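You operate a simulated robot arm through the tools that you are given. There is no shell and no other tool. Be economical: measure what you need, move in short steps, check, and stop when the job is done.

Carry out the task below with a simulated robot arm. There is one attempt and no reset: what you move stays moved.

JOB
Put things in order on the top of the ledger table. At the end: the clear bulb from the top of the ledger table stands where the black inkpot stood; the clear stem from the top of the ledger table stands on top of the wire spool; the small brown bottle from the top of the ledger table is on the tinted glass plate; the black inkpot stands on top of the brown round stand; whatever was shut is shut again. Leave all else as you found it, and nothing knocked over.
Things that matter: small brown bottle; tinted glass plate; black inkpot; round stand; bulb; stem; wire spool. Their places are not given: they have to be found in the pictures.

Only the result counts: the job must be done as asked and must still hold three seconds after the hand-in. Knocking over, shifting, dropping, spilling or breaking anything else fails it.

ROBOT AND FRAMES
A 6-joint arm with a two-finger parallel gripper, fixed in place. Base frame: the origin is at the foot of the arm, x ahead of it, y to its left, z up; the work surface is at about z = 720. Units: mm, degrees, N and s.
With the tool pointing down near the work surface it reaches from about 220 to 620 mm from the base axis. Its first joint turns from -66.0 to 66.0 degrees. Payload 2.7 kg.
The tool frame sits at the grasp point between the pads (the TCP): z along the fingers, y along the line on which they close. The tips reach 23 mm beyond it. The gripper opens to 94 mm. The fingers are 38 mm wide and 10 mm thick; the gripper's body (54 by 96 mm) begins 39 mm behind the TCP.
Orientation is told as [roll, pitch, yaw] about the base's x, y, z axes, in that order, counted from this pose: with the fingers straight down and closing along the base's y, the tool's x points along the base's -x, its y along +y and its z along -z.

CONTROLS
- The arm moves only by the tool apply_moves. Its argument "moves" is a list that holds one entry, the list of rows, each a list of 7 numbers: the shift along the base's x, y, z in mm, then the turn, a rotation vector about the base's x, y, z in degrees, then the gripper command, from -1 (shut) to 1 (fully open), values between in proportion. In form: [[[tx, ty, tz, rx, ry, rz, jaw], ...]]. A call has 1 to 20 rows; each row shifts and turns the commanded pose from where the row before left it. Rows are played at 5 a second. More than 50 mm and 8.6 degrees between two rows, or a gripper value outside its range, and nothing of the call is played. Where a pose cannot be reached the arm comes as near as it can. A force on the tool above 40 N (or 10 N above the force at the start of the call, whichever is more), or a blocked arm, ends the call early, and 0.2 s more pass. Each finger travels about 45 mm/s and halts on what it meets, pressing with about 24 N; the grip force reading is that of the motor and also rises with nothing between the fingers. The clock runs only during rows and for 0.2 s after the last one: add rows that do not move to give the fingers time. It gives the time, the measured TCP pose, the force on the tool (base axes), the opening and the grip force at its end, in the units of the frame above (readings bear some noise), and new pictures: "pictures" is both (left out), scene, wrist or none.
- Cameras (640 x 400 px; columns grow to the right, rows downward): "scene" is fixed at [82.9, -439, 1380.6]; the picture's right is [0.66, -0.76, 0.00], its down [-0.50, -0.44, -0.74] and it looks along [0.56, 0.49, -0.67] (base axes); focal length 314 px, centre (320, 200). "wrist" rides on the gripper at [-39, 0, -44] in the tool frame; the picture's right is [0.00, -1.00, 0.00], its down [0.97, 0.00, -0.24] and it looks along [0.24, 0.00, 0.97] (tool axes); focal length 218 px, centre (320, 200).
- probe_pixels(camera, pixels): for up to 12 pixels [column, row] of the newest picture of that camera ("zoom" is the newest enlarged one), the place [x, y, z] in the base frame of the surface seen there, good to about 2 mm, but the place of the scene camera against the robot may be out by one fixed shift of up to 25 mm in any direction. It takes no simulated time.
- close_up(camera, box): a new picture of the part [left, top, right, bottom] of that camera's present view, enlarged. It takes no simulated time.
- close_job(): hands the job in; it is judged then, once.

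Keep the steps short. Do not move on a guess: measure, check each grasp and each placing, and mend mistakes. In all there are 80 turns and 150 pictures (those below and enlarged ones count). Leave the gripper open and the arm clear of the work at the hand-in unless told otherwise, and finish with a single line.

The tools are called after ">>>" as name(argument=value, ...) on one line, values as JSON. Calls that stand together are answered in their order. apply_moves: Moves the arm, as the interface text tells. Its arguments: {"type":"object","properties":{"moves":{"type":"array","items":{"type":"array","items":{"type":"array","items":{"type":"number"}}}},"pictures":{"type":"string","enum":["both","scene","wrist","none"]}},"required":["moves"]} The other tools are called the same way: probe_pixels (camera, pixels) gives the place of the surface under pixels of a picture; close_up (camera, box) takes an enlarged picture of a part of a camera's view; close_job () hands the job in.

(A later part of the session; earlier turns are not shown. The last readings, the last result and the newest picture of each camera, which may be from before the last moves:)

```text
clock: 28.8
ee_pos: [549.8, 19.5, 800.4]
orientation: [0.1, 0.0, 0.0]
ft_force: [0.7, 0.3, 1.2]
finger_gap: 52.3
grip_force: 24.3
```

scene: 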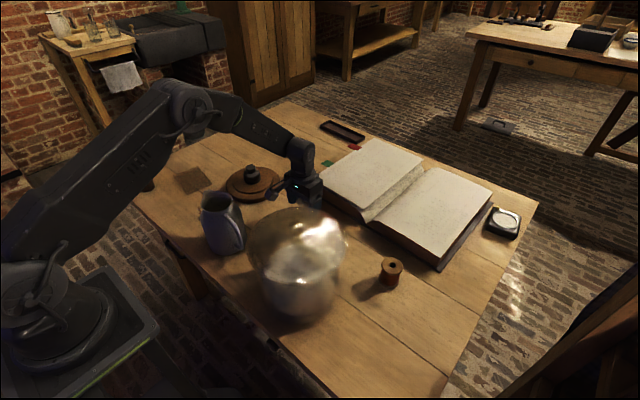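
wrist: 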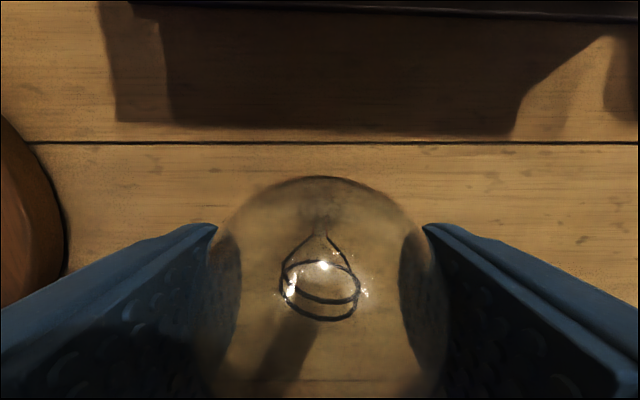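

Gripped: 52 mm, 24 N. Lifting straight up and checking.

>>> apply_moves(moves=[[[0, 0, 10, 0, 0, 0, 0], [0, 0, 30, 0, 0, 0, 0], [0, 0, 45, 0, 0, 0, 0], [0, 0, 45, 0, 0, 0, 0], [0, 0, 45, 0, 0, 0, 0], [0, 0, 45, 0, 0, 0, 0], [0, 0, 45, 0, 0, 0, 0], [0, 0, 0, 0, 0, 0, 0]]])

>>> close_up(camera="scene", box=[240, 60, 400, 220])

```text
clock: 30.6
ee_pos: [552.1, 19.9, 1066.0]
orientation: [0.1, -0.1, 0.0]
ft_force: [-0.1, -0.6, -0.4]
finger_gap: 52.0
grip_force: 24.2
```

scene: 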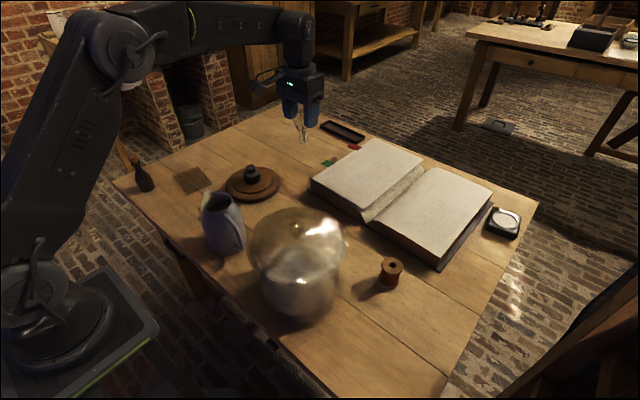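
wrist: 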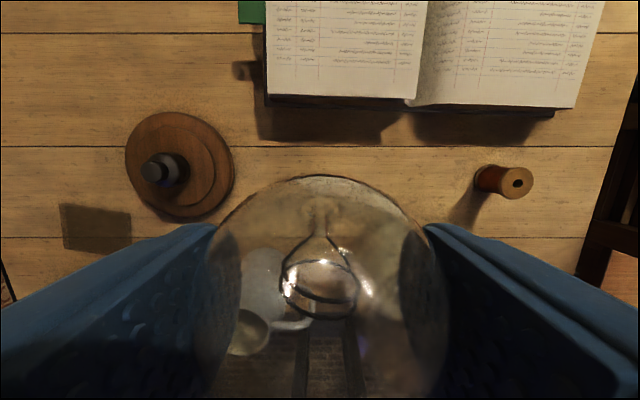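

```text
2.50 times, centred on (320, 140) of scene
```

zoom: 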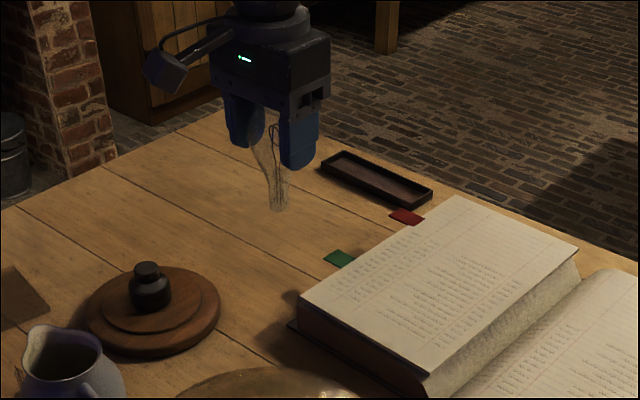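

The bulb may hang slightly tilted, so I'll look closer.

>>> close_up(camera="scene", box=[275, 85, 335, 150])

>>> close_up(camera="wrist", box=[190, 160, 450, 400])

```text
6.15 times, centred on (305, 118) of scene
```

zoom: 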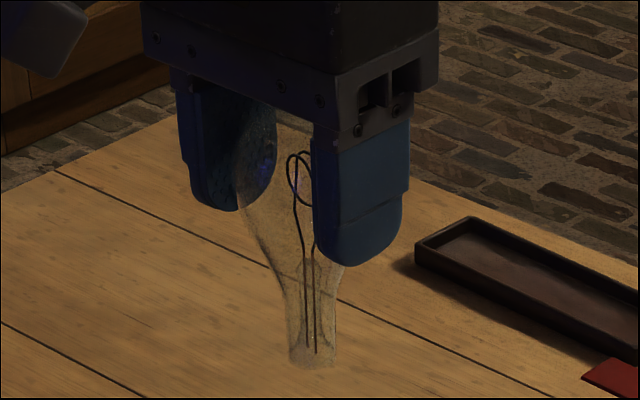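

```text
1.67 times, centred on (320, 280) of wrist
```

zoom: 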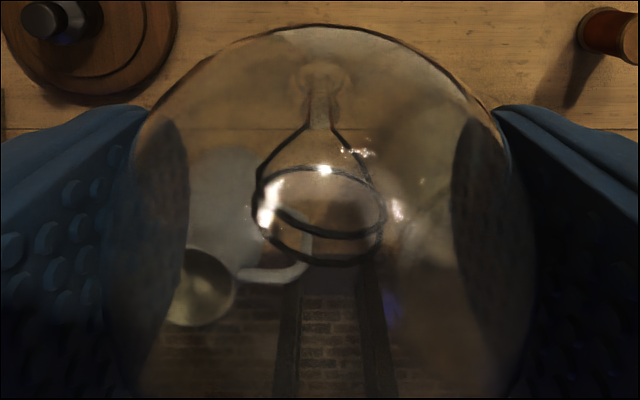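

It hangs straight. Carrying it high over to the inkpot's old spot (420,-322).

>>> apply_moves(moves=[[[-16.4, -42.7, 0, 0, 0, 0, 0], [-16.4, -42.7, 0, 0, 0, 0, 0], [-16.4, -42.7, 0, 0, 0, 0, 0], [-16.4, -42.7, 0, 0, 0, 0, 0], [-16.4, -42.7, 0, 0, 0, 0, 0], [-16.4, -42.7, 0, 0, 0, 0, 0], [-16.4, -42.7, 0, 0, 0, 0, 0], [-16.4, -42.7, 0, 0, 0, 0, 0], [0, 0, -40, 0, 0, 0, 0], [0, 0, -40, 0, 0, 0, 0], [0, 0, -40, 0, 0, 0, 0], [0, 0, 0, 0, 0, 0, 0], [0, 0, 0, 0, 0, 0, 0]]])

```text
clock: 33.4
ee_pos: [417.8, -322.3, 944.5]
orientation: [0.1, -0.1, 0.0]
ft_force: [-0.3, 0.3, 0.2]
finger_gap: 52.0
grip_force: 24.4
```

scene: 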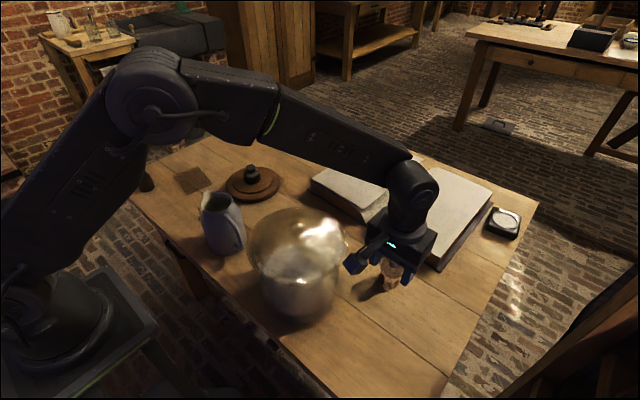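
wrist: 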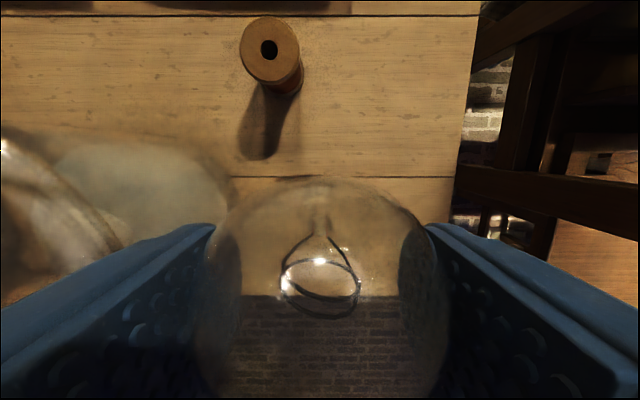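

Holding steady. Lowering to just above the table.

>>> apply_moves(moves=[[[2, 0, -40, 0, 0, 0, 0], [0, 0, -40, 0, 0, 0, 0], [0, 0, -35, 0, 0, 0, 0], [0, 0, -18, 0, 0, 0, 0], [0, 0, -5, 0, 0, 0, 0], [0, 0, 0, 0, 0, 0, 0], [0, 0, 0, 0, 0, 0, 0]]])

>>> close_up(camera="scene", box=[330, 240, 450, 340])

```text
clock: 35.0
ee_pos: [419.2, -321.8, 807.3]
orientation: [0.2, 0.0, 0.0]
ft_force: [0.4, -0.2, 0.2]
finger_gap: 52.0
grip_force: 24.0
```

scene: 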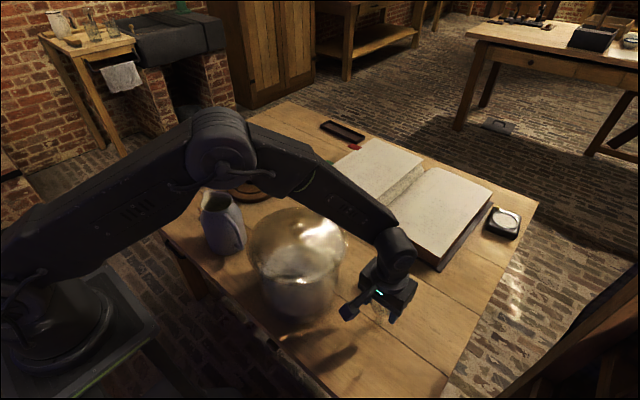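
wrist: 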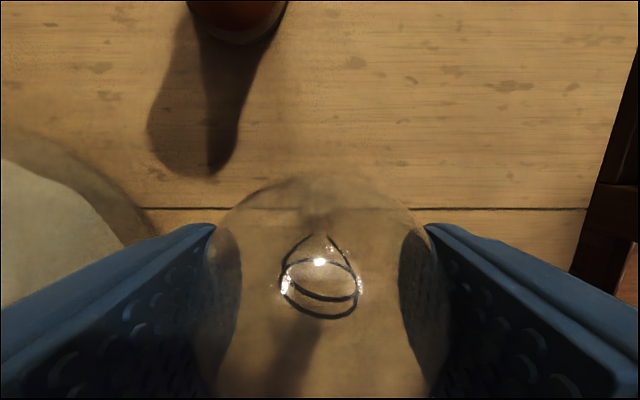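

```text
4.00 times, centred on (390, 290) of scene
```

zoom: 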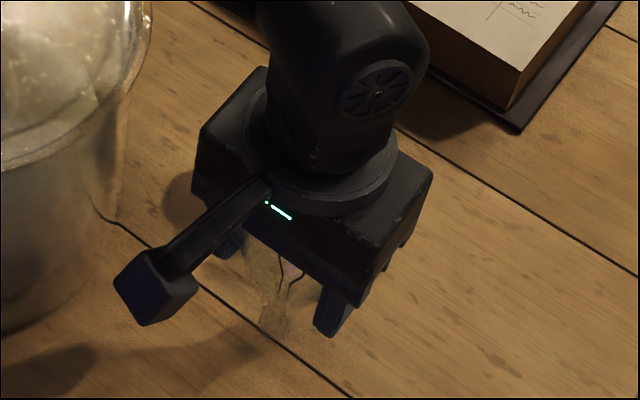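

Contact is expected at about 800. Stepping down 1–2 mm at a time.

>>> apply_moves(moves=[[[0, 0, -2, 0, 0, 0, 0], [0, 0, -2, 0, 0, 0, 0], [0, 0, -1, 0, 0, 0, 0], [0, 0, -1, 0, 0, 0, 0], [0, 0, 0, 0, 0, 0, 0]]], pictures="none")

>>> apply_moves(moves=[[[0, 0, -0.8, 0, 0, 0, 0], [0, 0, 0, 0, 0, 0, 0]]], pictures="none")

>>> apply_moves(moves=[[[0, 0, -0.8, 0, 0, 0, 0], [0, 0, 0, 0, 0, 0, 0]]], pictures="wrist")

```text
clock: 36.2
ee_pos: [420.4, -322.2, 800.2]
orientation: [0.0, 0.1, 0.0]
ft_force: [-0.7, -0.6, 0.3]
finger_gap: 52.4
grip_force: 24.0
```

```text
clock: 36.8
ee_pos: [420.3, -321.6, 799.7]
orientation: [-0.1, 0.1, 0.0]
ft_force: [-2.1, 0.7, 8.7]
finger_gap: 52.2
grip_force: 24.1
```

```text
clock: 37.4
ee_pos: [422.0, -321.8, 799.8]
orientation: [0.0, -0.1, 0.0]
ft_force: [-1.4, -0.1, 13.6]
finger_gap: 52.2
grip_force: 23.9
```

wrist: 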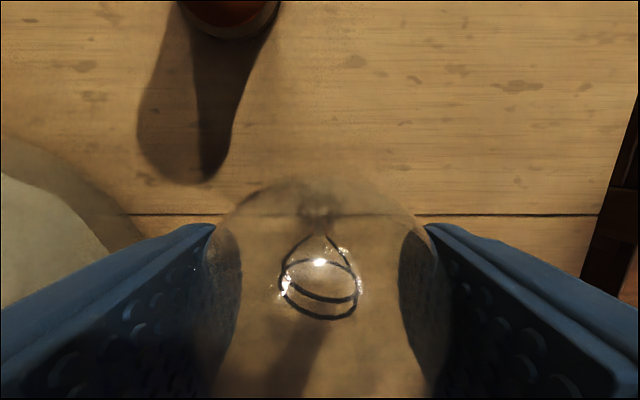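

It's in contact at 13.6 N. I'll relieve 1.5 mm, open slowly, and check before rising.

>>> apply_moves(moves=[[[0, 0, 1.4, 0, 0, 0, 0], [0, 0, 0, 0, 0, 0, 0], [0, 0, 0, 0, 0, 0, 0.12], [0, 0, 0, 0, 0, 0, 0.2], [0, 0, 0, 0, 0, 0, 0.35], [0, 0, 0, 0, 0, 0, 0.5], [0, 0, 0, 0, 0, 0, 0.8], [0, 0, 0, 0, 0, 0, 0.8]]], pictures="wrist")

```text
clock: 39.2
ee_pos: [420.7, -322.6, 799.8]
orientation: [0.1, 0.0, 0.0]
ft_force: [0.7, -0.2, -0.1]
finger_gap: 84.5
grip_force: 0.1
```

wrist: 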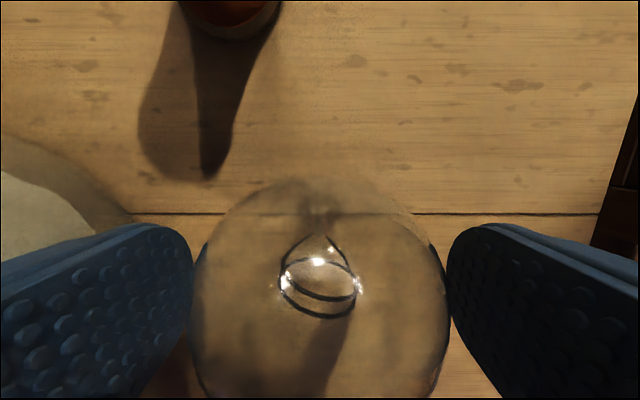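

The bulb stands free and upright. Rising straight up.

>>> apply_moves(moves=[[[0, 0, 20, 0, 0, 0, 0.8], [0, 0, 40, 0, 0, 0, 0.8], [0, 0, 45, 0, 0, 0, 0.8], [0, 0, 45, 0, 0, 0, 0.8], [0, 0, 45, 0, 0, 0, 0.8], [0, 0, 45, 0, 0, 0, 0.8], [0, 0, 0, 0, 0, 0, 0.8]]])

>>> close_up(camera="scene", box=[340, 240, 440, 350])

```text
clock: 40.8
ee_pos: [420.5, -324.3, 1042.5]
orientation: [0.2, 0.0, 0.0]
ft_force: [-0.7, 0.3, -0.7]
finger_gap: 84.3
grip_force: 0.1
```

scene: 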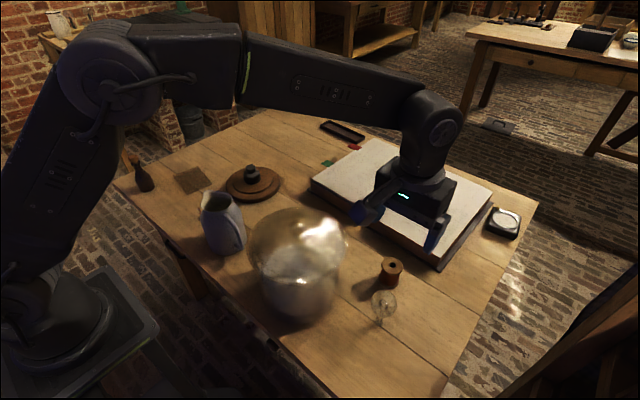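
wrist: 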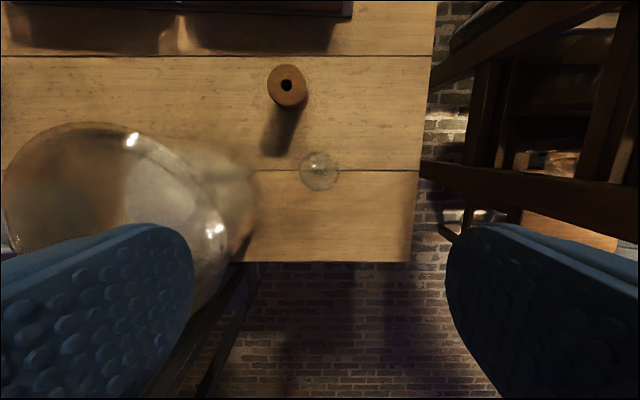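

```text
3.64 times, centred on (390, 295) of scene
```

zoom: 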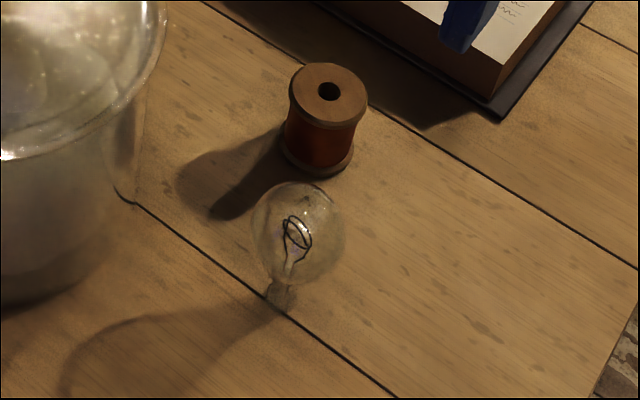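

>>> probe_pixels(camera="scene", pixels=[[379, 321], [379, 325], [376, 320], [383, 320], [390, 264]])

>>> close_up(camera="wrist", box=[250, 50, 370, 200])

```text
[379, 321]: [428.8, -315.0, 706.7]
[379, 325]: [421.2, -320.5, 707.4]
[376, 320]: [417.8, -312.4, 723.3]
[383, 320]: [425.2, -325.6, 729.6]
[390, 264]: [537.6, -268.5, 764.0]
```

```text
2.67 times, centred on (310, 125) of wrist
```

zoom: 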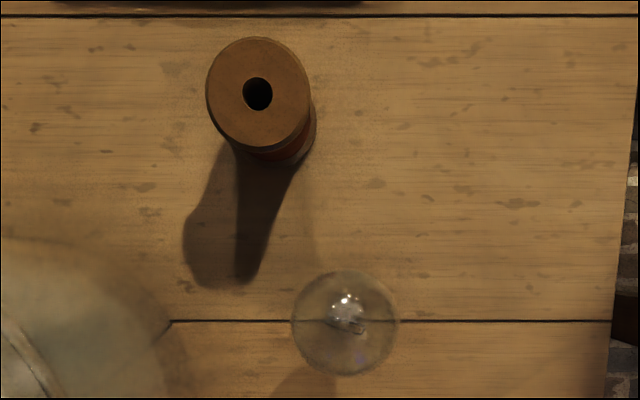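

Bulb's in place. Next the stem: travelling high to it while turning yaw +90°, so the gripper body stays clear of the jug.

>>> apply_moves(moves=[[[-5, 44.7, 0, 0, 0, 6.92, 0.8], [-5, 44.7, 0, 0, 0, 6.92, 0.8], [-5, 44.7, 0, 0, 0, 6.92, 0.8], [-5, 44.7, 0, 0, 0, 6.92, 0.8], [-5, 44.7, 0, 0, 0, 6.92, 0.8], [-5, 44.7, 0, 0, 0, 6.92, 0.8], [-5, 44.7, 0, 0, 0, 6.92, 0.8], [-5, 44.7, 0, 0, 0, 6.92, 0.8], [-5, 44.7, 0, 0, 0, 6.92, 0.5], [-5, 44.7, 0, 0, 0, 6.92, 0.3], [-5, 44.7, 0, 0, 0, 6.92, 0.1], [-5, 44.7, 0, 0, 0, 6.92, 0], [0, 44.7, 0, 0, 0, 6.92, 0], [0, 0, -40, 0, 0, 0, 0], [0, 0, -40, 0, 0, 0, 0], [0, 0, 0, 0, 0, 0, 0]]])

```text
clock: 44.2
ee_pos: [361.1, 260.8, 964.2]
orientation: [0.2, 0.0, 89.9]
ft_force: [1.0, 0.1, -0.1]
finger_gap: 47.0
grip_force: 0.1
```

scene: 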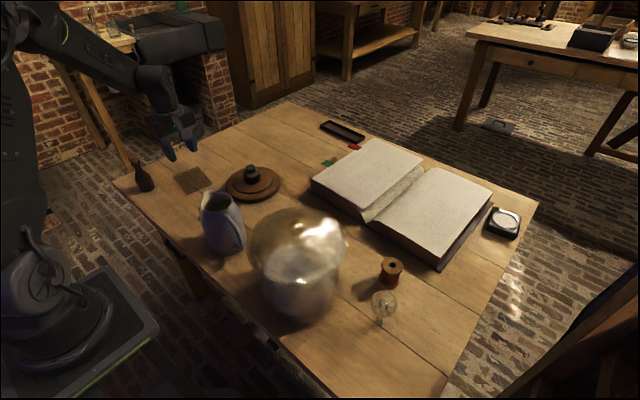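
wrist: 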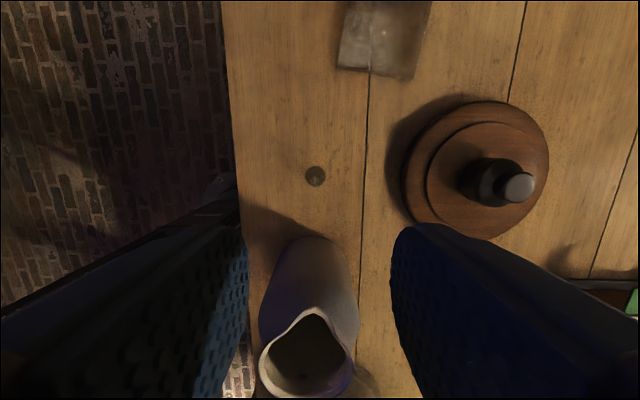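

>>> close_up(camera="wrist", box=[290, 155, 340, 195])

>>> probe_pixels(camera="wrist", pixels=[[315, 176], [308, 176], [322, 176], [315, 169], [315, 183], [312, 310], [320, 307], [350, 330], [262, 350], [300, 240], [330, 240]])

```text
10.00 times, centred on (315, 175) of wrist
```

zoom: 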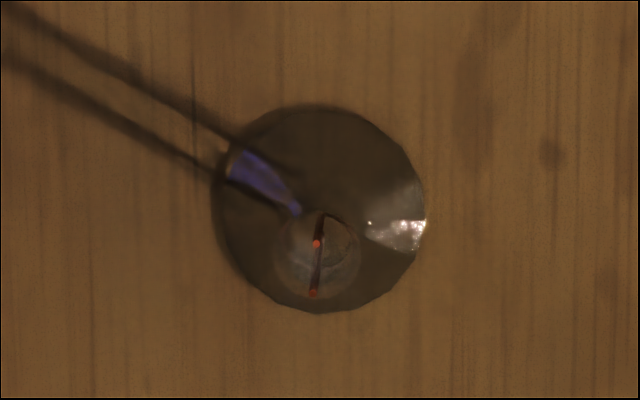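

```text
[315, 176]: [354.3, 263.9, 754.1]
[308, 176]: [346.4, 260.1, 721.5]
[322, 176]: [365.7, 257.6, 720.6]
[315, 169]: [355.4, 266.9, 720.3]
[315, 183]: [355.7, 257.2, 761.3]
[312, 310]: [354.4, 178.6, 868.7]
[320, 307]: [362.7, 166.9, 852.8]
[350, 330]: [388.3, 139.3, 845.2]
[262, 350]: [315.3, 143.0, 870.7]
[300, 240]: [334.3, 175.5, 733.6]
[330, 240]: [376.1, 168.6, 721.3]
```

Stem centre is about (355.5,260), flare about 26 mm across, tube about 9 mm, tip z≈762. Aligning, lowering partway and checking again.

>>> apply_moves(moves=[[[-5.5, -1, -45, 0, 0, 0, 0], [0, 0, -45, 0, 0, 0, 0], [0, 0, -40, 0, 0, 0, 0], [0, 0, -20, 0, 0, 0, 0], [0, 0, 0, 0, 0, 0, 0]]])

>>> close_up(camera="wrist", box=[240, 160, 400, 280])

>>> close_up(camera="scene", box=[150, 150, 250, 230])

```text
clock: 45.4
ee_pos: [354.0, 257.6, 812.5]
orientation: [0.1, 0.0, 89.9]
ft_force: [0.9, 1.3, 0.5]
finger_gap: 47.0
grip_force: 0.0
```

scene: 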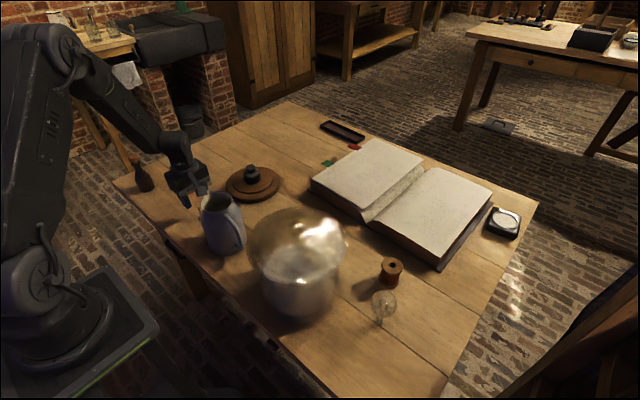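
wrist: 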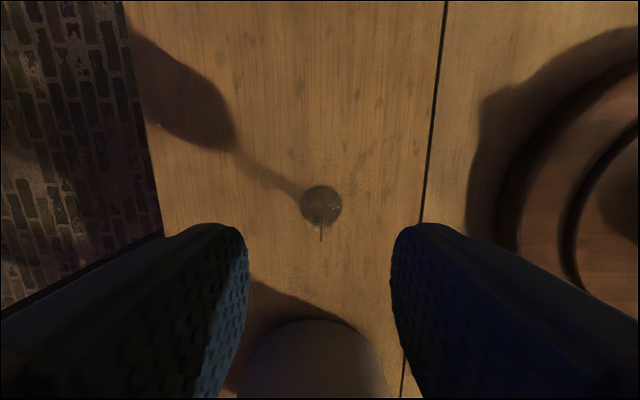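

```text
3.33 times, centred on (320, 220) of wrist
```

zoom: 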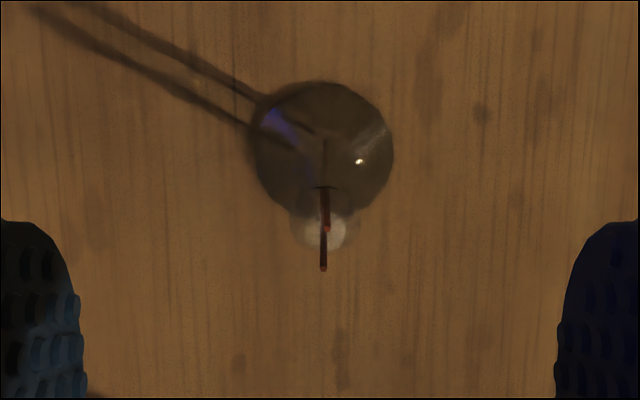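

```text
5.00 times, centred on (200, 190) of scene
```

zoom: 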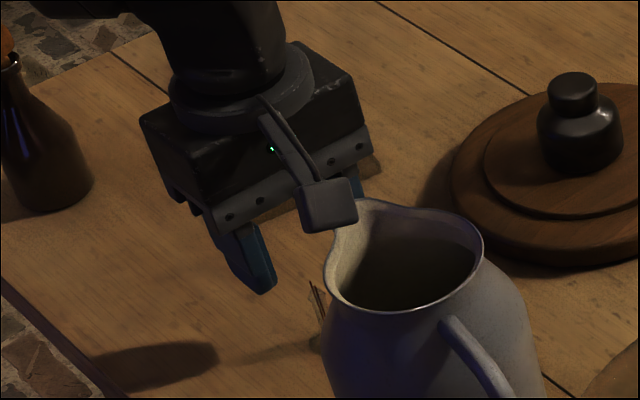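

A grey box on a boom on the gripper now points toward the jug. I'll measure how near it is.

>>> probe_pixels(camera="zoom", pixels=[[330, 185], [330, 212], [345, 222], [305, 210], [285, 150], [335, 255], [380, 200], [330, 290], [470, 240], [250, 230], [318, 290], [258, 285]])

```text
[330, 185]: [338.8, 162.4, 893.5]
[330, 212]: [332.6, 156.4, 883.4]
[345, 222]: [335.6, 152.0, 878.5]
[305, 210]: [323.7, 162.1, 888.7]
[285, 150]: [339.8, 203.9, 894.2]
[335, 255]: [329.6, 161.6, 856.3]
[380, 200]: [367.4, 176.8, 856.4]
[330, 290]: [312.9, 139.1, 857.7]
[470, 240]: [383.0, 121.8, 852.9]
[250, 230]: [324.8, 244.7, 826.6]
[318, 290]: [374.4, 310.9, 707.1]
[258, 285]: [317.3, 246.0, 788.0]
```

The boom box would hit the jug rim further down. At yaw 0 it points toward the robot, and the body still clears the jug (rim y≤180). Rising, turning back to yaw 0.

>>> apply_moves(moves=[[[0, 0, 45, 0, 0, 0, 0], [0, 0, 45, 0, 0, 0, 0], [0, 0, 0, 0, 0, -8, 0], [0, 0, 0, 0, 0, -8, 0], [0, 0, 0, 0, 0, -8, 0], [0, 0, 0, 0, 0, -8, 0], [0, 0, 0, 0, 0, -8, 0], [0, 0, 0, 0, 0, -8, 0], [0, 0, 0, 0, 0, -8, 0], [0, 0, 0, 0, 0, -8, 0], [0, 0, 0, 0, 0, -8, 0], [0, 0, 0, 0, 0, -8, 0], [0, 0, 0, 0, 0, -8, 0], [0, 0, -30, 0, 0, -1.9, 0], [0, 0, -30, 0, 0, 0, 0], [0, 0, 0, 0, 0, 0, 0]]])

>>> close_up(camera="wrist", box=[240, 160, 400, 280])

>>> close_up(camera="scene", box=[150, 150, 250, 230])

```text
clock: 48.8
ee_pos: [357.6, 259.1, 839.2]
orientation: [0.2, 0.0, 0.0]
ft_force: [0.4, 0.3, 0.4]
finger_gap: 46.8
grip_force: 0.1
```

scene: 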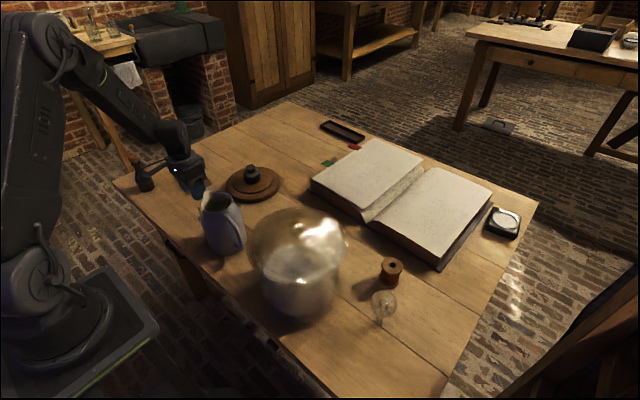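
wrist: 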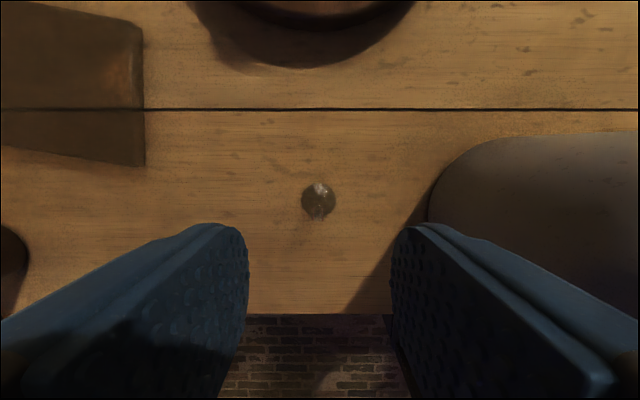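

```text
3.33 times, centred on (320, 220) of wrist
```

zoom: 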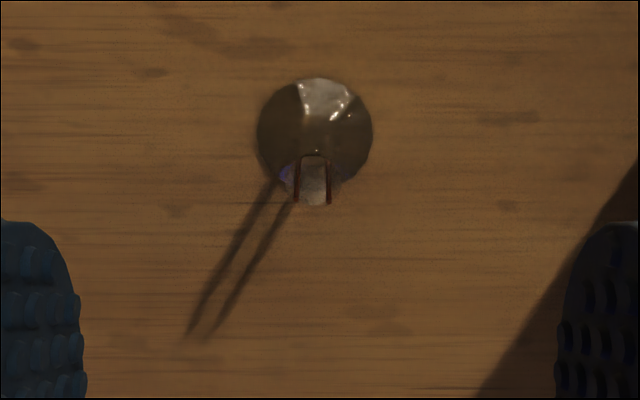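

```text
5.00 times, centred on (200, 190) of scene
```

zoom: 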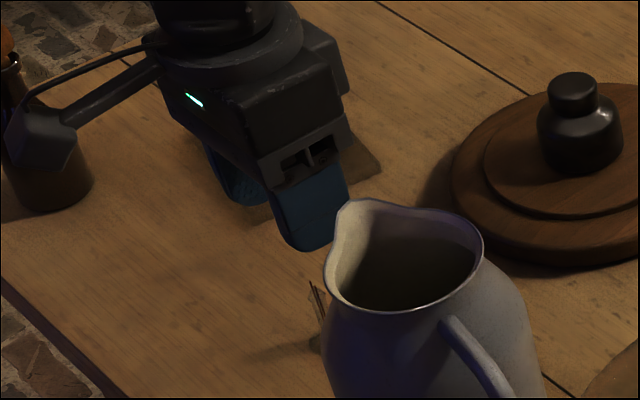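

Stem is at (356.6,260) and the gripper is nearly on it. Checking jug clearance on the right finger's side.

>>> probe_pixels(camera="wrist", pixels=[[432, 195], [436, 180], [445, 165], [460, 150], [432, 215], [500, 140], [440, 205], [455, 190]])

```text
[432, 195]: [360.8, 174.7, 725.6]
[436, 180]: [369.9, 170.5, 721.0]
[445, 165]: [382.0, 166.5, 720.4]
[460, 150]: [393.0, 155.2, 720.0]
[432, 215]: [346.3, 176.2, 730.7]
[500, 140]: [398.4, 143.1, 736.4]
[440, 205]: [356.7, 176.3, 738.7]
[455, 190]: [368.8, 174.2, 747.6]
```

Jug stays at y≤178, so clearance is ample. Descending to TCP z≈757.

>>> apply_moves(moves=[[[-1, 1, -40, 0, 0, 0, 0], [0, 0, -30, 0, 0, 0, 0], [0, 0, -12, 0, 0, 0, 0], [0, 0, 0, 0, 0, 0, 0]]], pictures="wrist")

>>> close_up(camera="wrist", box=[240, 200, 400, 320])

```text
clock: 49.8
ee_pos: [355.3, 260.9, 759.7]
orientation: [0.2, 0.0, 0.1]
ft_force: [-0.1, 0.3, 0.2]
finger_gap: 47.0
grip_force: 0.0
```

wrist: 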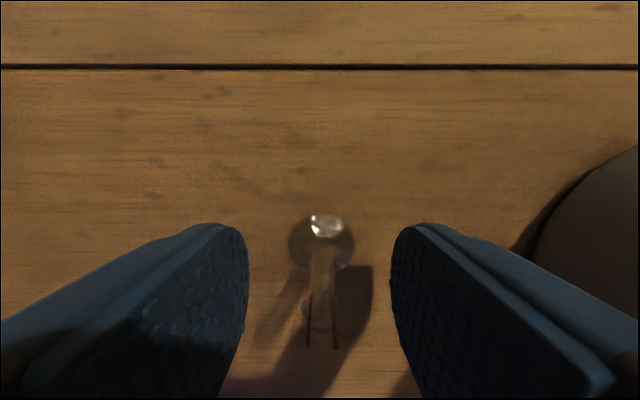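

```text
3.33 times, centred on (320, 260) of wrist
```

zoom: 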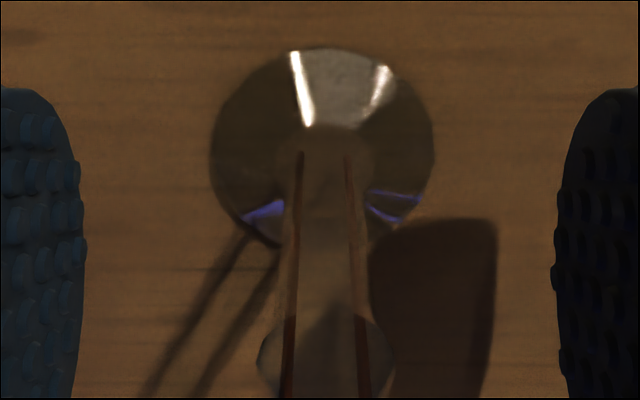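

The stem sits between the pads, columns 320±. Closing slowly.

>>> apply_moves(moves=[[[0, 0, 0, 0, 0, 0, -0.2], [0, 0, 0, 0, 0, 0, -0.35], [0, 0, 0, 0, 0, 0, -0.5], [0, 0, 0, 0, 0, 0, -0.65], [0, 0, 0, 0, 0, 0, -0.8], [0, 0, 0, 0, 0, 0, -0.95], [0, 0, 0, 0, 0, 0, -0.95], [0, 0, 0, 0, 0, 0, -0.95]]], pictures="wrist")

>>> close_up(camera="wrist", box=[240, 200, 400, 320])

```text
clock: 51.6
ee_pos: [354.9, 260.9, 757.9]
orientation: [0.0, 0.0, 0.0]
ft_force: [-0.4, -0.2, 0.8]
finger_gap: 8.7
grip_force: 23.8
```

wrist: 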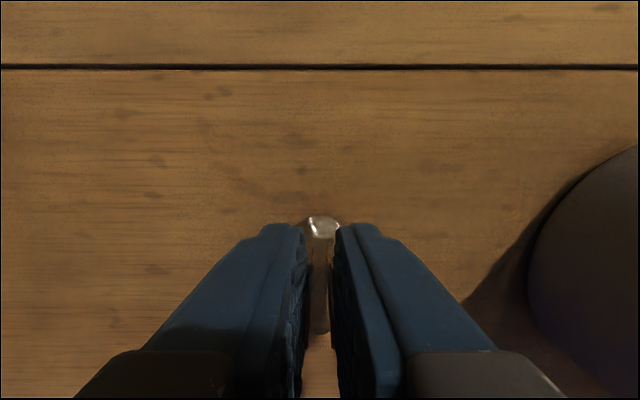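

```text
3.33 times, centred on (320, 260) of wrist
```

zoom: 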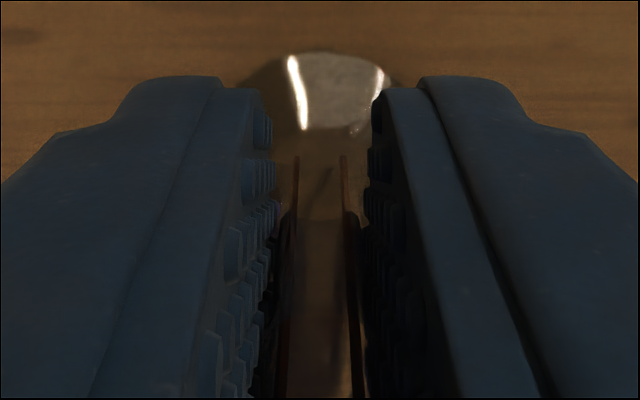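

Held at 8.7 mm, 24 N. Lift and check.

>>> apply_moves(moves=[[[0, 0, 10, 0, 0, 0, -0.95], [0, 0, 30, 0, 0, 0, -0.95], [0, 0, 45, 0, 0, 0, -0.95], [0, 0, 45, 0, 0, 0, -0.95], [0, 0, 45, 0, 0, 0, -0.95], [0, 0, 45, 0, 0, 0, -0.95], [0, 0, 40, 0, 0, 0, -0.95], [0, 0, 0, 0, 0, 0, -0.95]]])

>>> close_up(camera="scene", box=[150, 90, 230, 180])

```text
clock: 53.4
ee_pos: [355.1, 258.4, 1021.3]
orientation: [0.2, 0.0, 0.1]
ft_force: [-0.8, -0.1, 0.2]
finger_gap: 8.6
grip_force: 23.4
```

scene: 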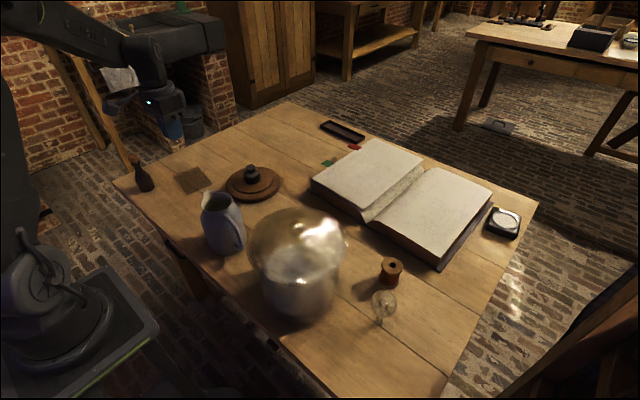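
wrist: 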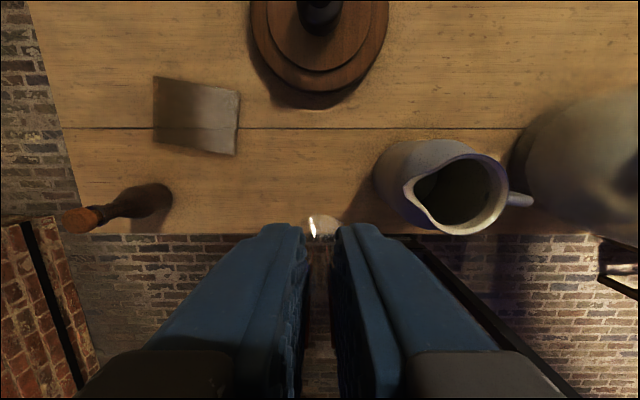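

```text
4.44 times, centred on (190, 135) of scene
```

zoom: 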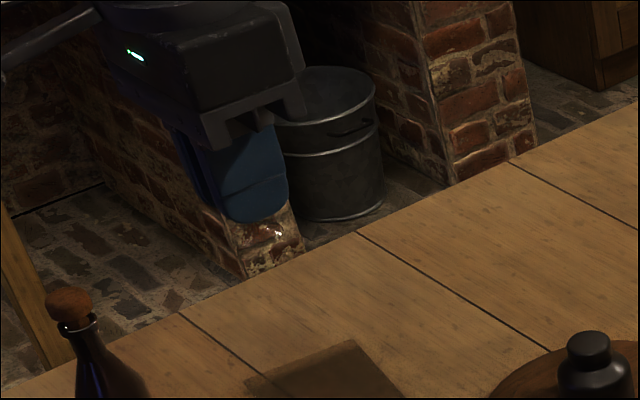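

Stem's held, with the flare visible at the tips. Carrying it to above the spool (534,-281).

>>> apply_moves(moves=[[[13.8, -41.5, 0, 0, 0, 0, -0.95], [13.8, -41.5, 0, 0, 0, 0, -0.95], [13.8, -41.5, 0, 0, 0, 0, -0.95], [13.8, -41.5, 0, 0, 0, 0, -0.95], [13.8, -41.5, 0, 0, 0, 0, -0.95], [13.8, -41.5, 0, 0, 0, 0, -0.95], [13.8, -41.5, 0, 0, 0, 0, -0.95], [13.8, -41.5, 0, 0, 0, 0, -0.95], [13.8, -41.5, 0, 0, 0, 0, -0.95], [13.8, -41.5, 0, 0, 0, 0, -0.95], [13.8, -41.5, 0, 0, 0, 0, -0.95], [13.8, -41.5, 0, 0, 0, 0, -0.95], [13.8, -41.5, 0, 0, 0, 0, -0.95], [0, 0, -40, 0, 0, 0, -0.95], [0, 0, -40, 0, 0, 0, -0.95], [0, 0, -40, 0, 0, 0, -0.95], [0, 0, 0, 0, 0, 0, -0.95]]])

>>> close_up(camera="wrist", box=[240, 120, 400, 240])

>>> close_up(camera="scene", box=[340, 180, 440, 300])

```text
clock: 57.0
ee_pos: [535.2, -280.1, 898.8]
orientation: [0.0, 0.1, 0.1]
ft_force: [-0.5, -0.2, -0.5]
finger_gap: 8.7
grip_force: 23.5
```

scene: 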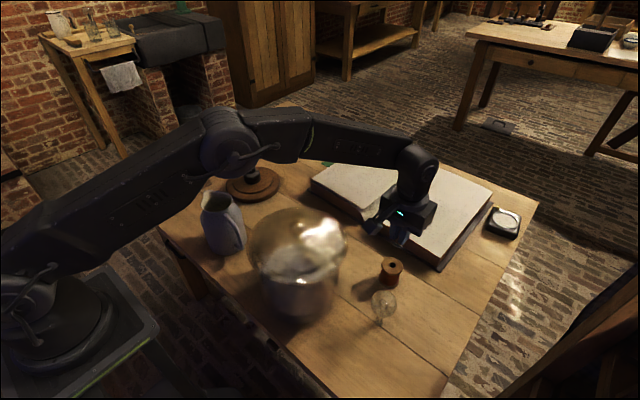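
wrist: 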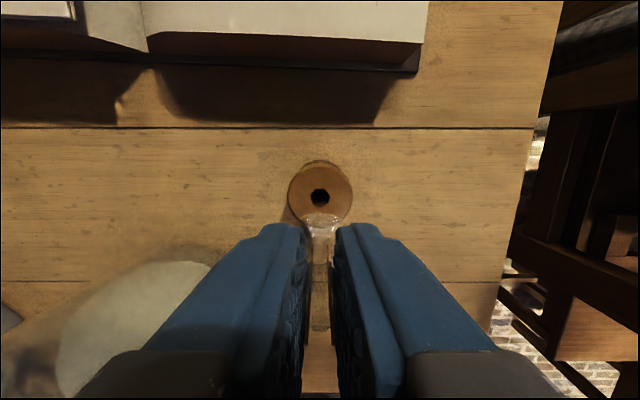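

```text
3.33 times, centred on (320, 180) of wrist
```

zoom: 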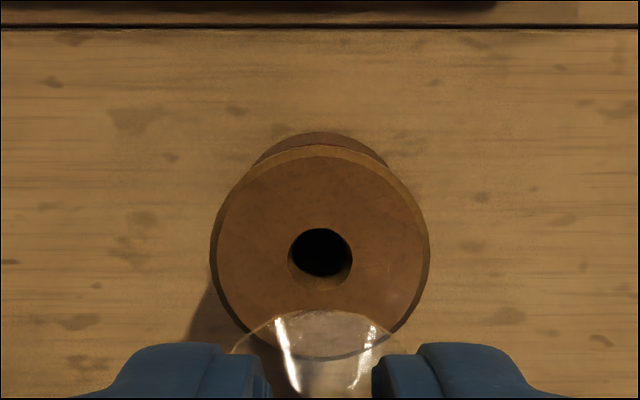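

```text
3.33 times, centred on (390, 240) of scene
```

zoom: 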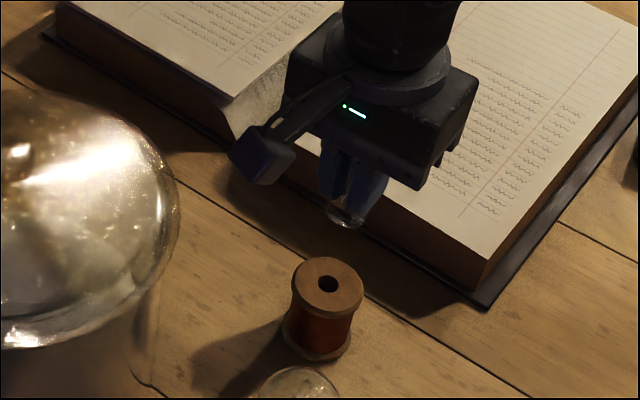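

>>> probe_pixels(camera="wrist", pixels=[[290, 196], [350, 196], [320, 168], [320, 180], [300, 215], [340, 215], [300, 175], [340, 175]])

```text
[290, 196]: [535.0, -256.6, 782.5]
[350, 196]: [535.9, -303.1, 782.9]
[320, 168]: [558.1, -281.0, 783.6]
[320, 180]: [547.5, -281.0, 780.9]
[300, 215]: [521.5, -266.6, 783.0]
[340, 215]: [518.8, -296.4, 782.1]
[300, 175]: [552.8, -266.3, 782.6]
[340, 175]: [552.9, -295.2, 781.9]
```

Spool centre is (535.5,-280), top 783. Lowering to about 6 mm above contact.

>>> apply_moves(moves=[[[-1, 0, -35, 0, 0, 0, -0.95], [0, 0, -28, 0, 0, 0, -0.95], [0, 0, -8, 0, 0, 0, -0.95], [0, 0, 0, 0, 0, 0, -0.95], [0, 0, 0, 0, 0, 0, -0.95]]])

>>> close_up(camera="wrist", box=[240, 160, 400, 280])

>>> close_up(camera="scene", box=[360, 220, 420, 300])

```text
clock: 58.2
ee_pos: [531.4, -280.4, 827.3]
orientation: [0.0, 0.0, 0.1]
ft_force: [0.2, 0.5, 0.4]
finger_gap: 8.5
grip_force: 23.9
```

scene: 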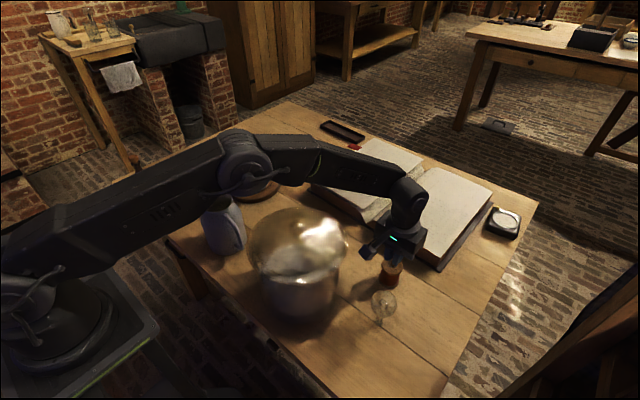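
wrist: 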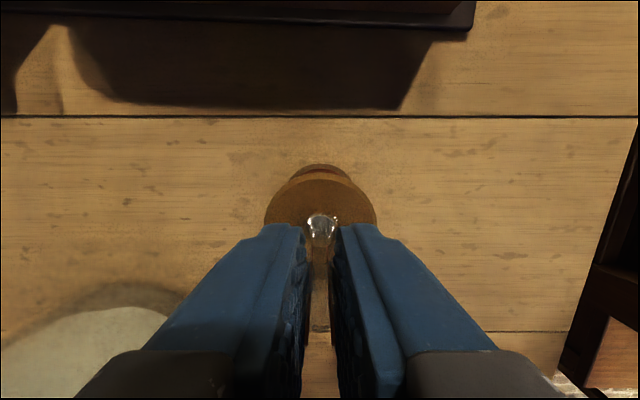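

```text
3.33 times, centred on (320, 220) of wrist
```

zoom: 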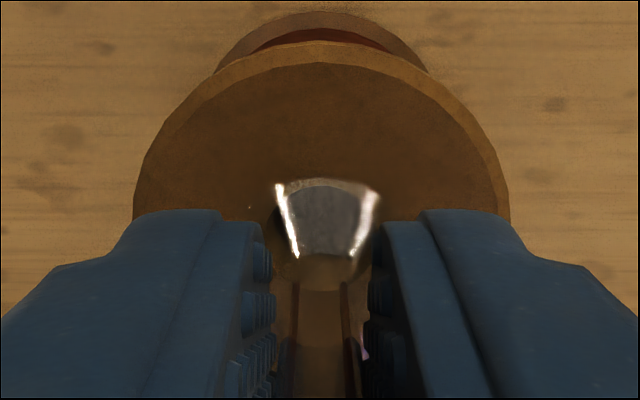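

```text
5.00 times, centred on (390, 260) of scene
```

zoom: 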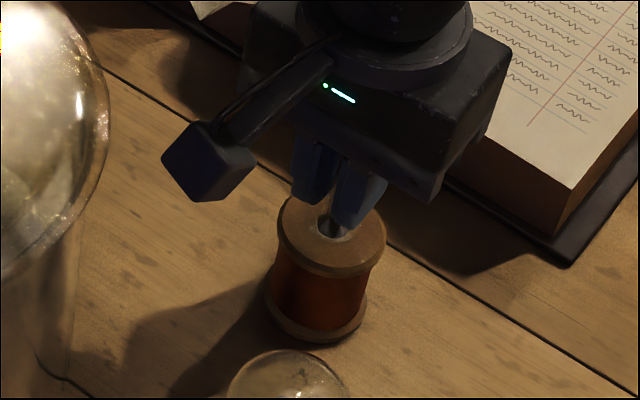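

Nearly over the centre. Adding 2 mm in x, then stepping down to contact.

>>> apply_moves(moves=[[[2, 0, 0, 0, 0, 0, -0.95], [0, 0, -2, 0, 0, 0, -0.95], [0, 0, -1.5, 0, 0, 0, -0.95], [0, 0, 0, 0, 0, 0, -0.95], [0, 0, 0, 0, 0, 0, -0.95]]], pictures="none")

>>> apply_moves(moves=[[[0, 0, -1, 0, 0, 0, -0.95], [0, 0, 0, 0, 0, 0, -0.95]]], pictures="none")

>>> apply_moves(moves=[[[0, 0, -0.8, 0, 0, 0, -0.95], [0, 0, 0, 0, 0, 0, -0.95]]], pictures="none")

```text
clock: 59.4
ee_pos: [534.9, -280.6, 823.2]
orientation: [0.1, 0.0, 0.2]
ft_force: [0.7, -0.7, -0.1]
finger_gap: 8.7
grip_force: 24.5
```

```text
clock: 60.0
ee_pos: [534.6, -281.1, 823.2]
orientation: [0.1, 0.1, 0.1]
ft_force: [0.5, 0.2, -1.2]
finger_gap: 8.6
grip_force: 23.8
```

```text
clock: 60.6
ee_pos: [535.7, -280.4, 822.5]
orientation: [0.1, 0.1, 0.2]
ft_force: [0.8, 0.5, -0.3]
finger_gap: 8.5
grip_force: 24.2
```

>>> apply_moves(moves=[[[0, 0, -0.8, 0, 0, 0, -0.95], [0, 0, 0, 0, 0, 0, -0.95]]], pictures="none")

>>> apply_moves(moves=[[[0, 0, -0.8, 0, 0, 0, -0.95], [0, 0, 0, 0, 0, 0, -0.95]]], pictures="wrist")

>>> close_up(camera="scene", box=[375, 240, 405, 280])

```text
clock: 61.2
ee_pos: [535.4, -279.2, 821.7]
orientation: [0.1, 0.0, 0.0]
ft_force: [-0.4, 0.4, 0.3]
finger_gap: 8.5
grip_force: 24.1
```

```text
clock: 61.8
ee_pos: [535.3, -280.1, 820.3]
orientation: [0.2, 0.0, 0.2]
ft_force: [-0.3, -0.2, -0.4]
finger_gap: 8.9
grip_force: 24.0
```

wrist: 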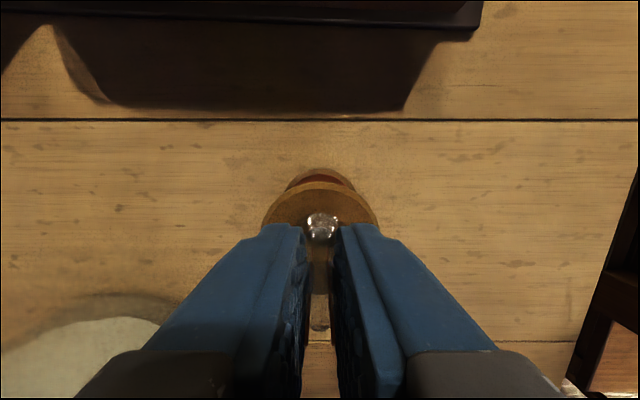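

```text
10.00 times, centred on (390, 260) of scene
```

zoom: 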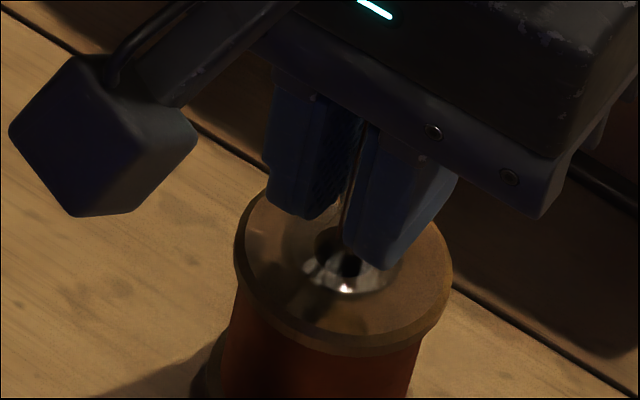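

Still above the top, and aligned. Continue in small steps.

>>> apply_moves(moves=[[[0, 0, -0.8, 0, 0, 0, -0.95], [0, 0, 0, 0, 0, 0, -0.95]]], pictures="none")

>>> apply_moves(moves=[[[0, 0, -0.8, 0, 0, 0, -0.95], [0, 0, 0, 0, 0, 0, -0.95]]], pictures="none")

>>> apply_moves(moves=[[[0, 0, -0.6, 0, 0, 0, -0.95], [0, 0, 0, 0, 0, 0, -0.95]]], pictures="none")

```text
clock: 62.4
ee_pos: [535.3, -280.8, 820.9]
orientation: [0.1, -0.1, 0.0]
ft_force: [0.0, 2.3, 2.8]
finger_gap: 8.5
grip_force: 24.3
```

```text
clock: 63.0
ee_pos: [535.7, -281.0, 820.5]
orientation: [-0.1, -0.2, 0.1]
ft_force: [-3.8, 2.1, 12.3]
finger_gap: 8.7
grip_force: 24.4
```

```text
clock: 63.6
ee_pos: [535.8, -280.8, 820.7]
orientation: [-0.1, -0.2, 0.2]
ft_force: [-0.4, -0.4, 14.5]
finger_gap: 8.6
grip_force: 23.8
```

Contact reads 14 N. Relieve 1.4 mm, open slowly, then rise.

>>> apply_moves(moves=[[[0, 0, 1.4, 0, 0, 0, -0.95], [0, 0, 0, 0, 0, 0, -0.95], [0, 0, 0, 0, 0, 0, -0.75], [0, 0, 0, 0, 0, 0, -0.6], [0, 0, 0, 0, 0, 0, -0.4], [0, 0, 0, 0, 0, 0, -0.2], [0, 0, 0, 0, 0, 0, 0], [0, 0, 0, 0, 0, 0, 0]]], pictures="wrist")

>>> close_up(camera="wrist", box=[220, 160, 420, 350])

```text
clock: 65.4
ee_pos: [534.4, -280.8, 821.0]
orientation: [0.2, 0.0, 0.2]
ft_force: [0.1, 0.3, 0.6]
finger_gap: 46.9
grip_force: 0.0
```

wrist: 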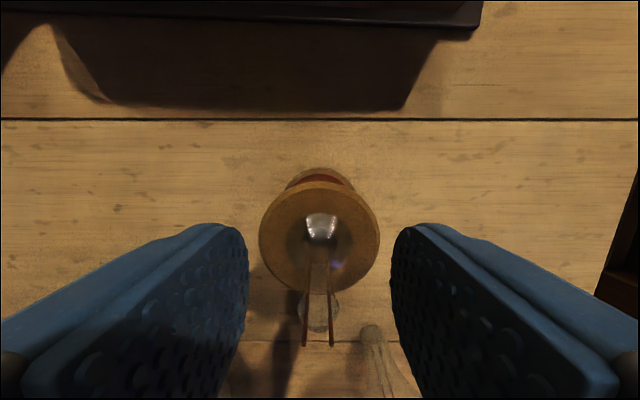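

```text
2.11 times, centred on (320, 255) of wrist
```

zoom: 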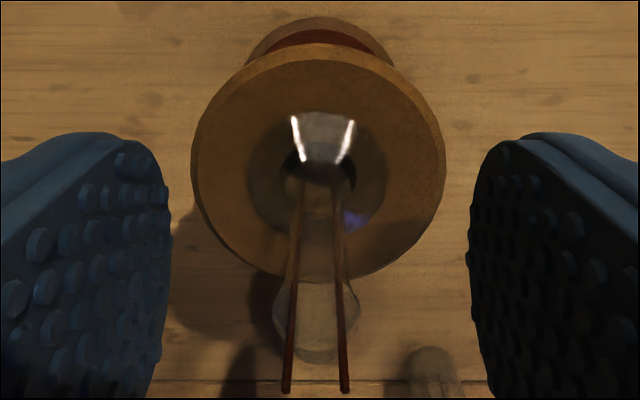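

The stem stands centred on the spool. Rising clear.

>>> apply_moves(moves=[[[0, 0, 15, 0, 0, 0, 0], [0, 0, 40, 0, 0, 0, 0], [0, 0, 45, 0, 0, 0, 0], [0, 0, 45, 0, 0, 0, 0], [0, 0, 45, 0, 0, 0, 0], [0, 0, 20, 0, 0, 0, 0], [0, 0, 0, 0, 0, 0, 0]]])

>>> close_up(camera="scene", box=[350, 230, 430, 340])

```text
clock: 67.0
ee_pos: [534.2, -279.8, 1030.9]
orientation: [0.0, -0.1, 0.1]
ft_force: [0.1, -0.3, 0.2]
finger_gap: 47.2
grip_force: 0.0
```

scene: 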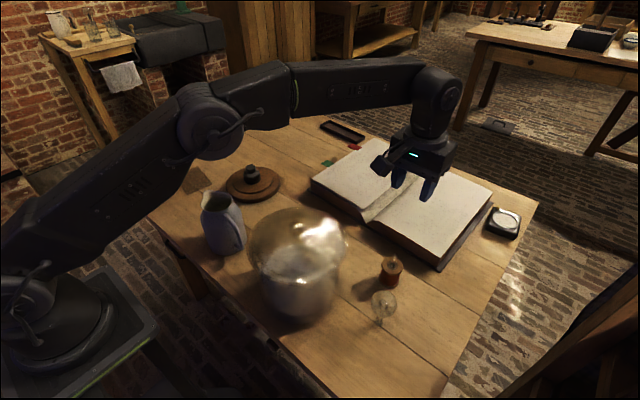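
wrist: 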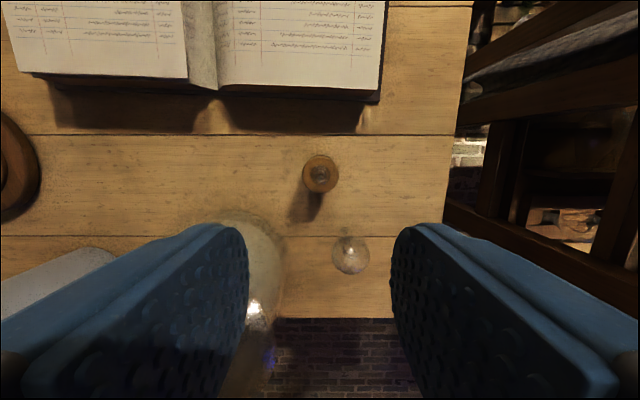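

```text
3.64 times, centred on (390, 285) of scene
```

zoom: 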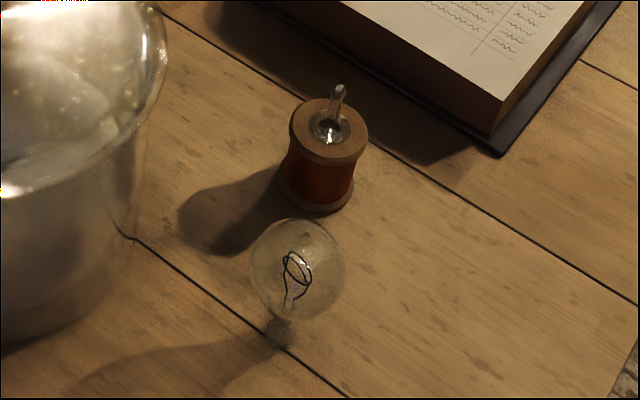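

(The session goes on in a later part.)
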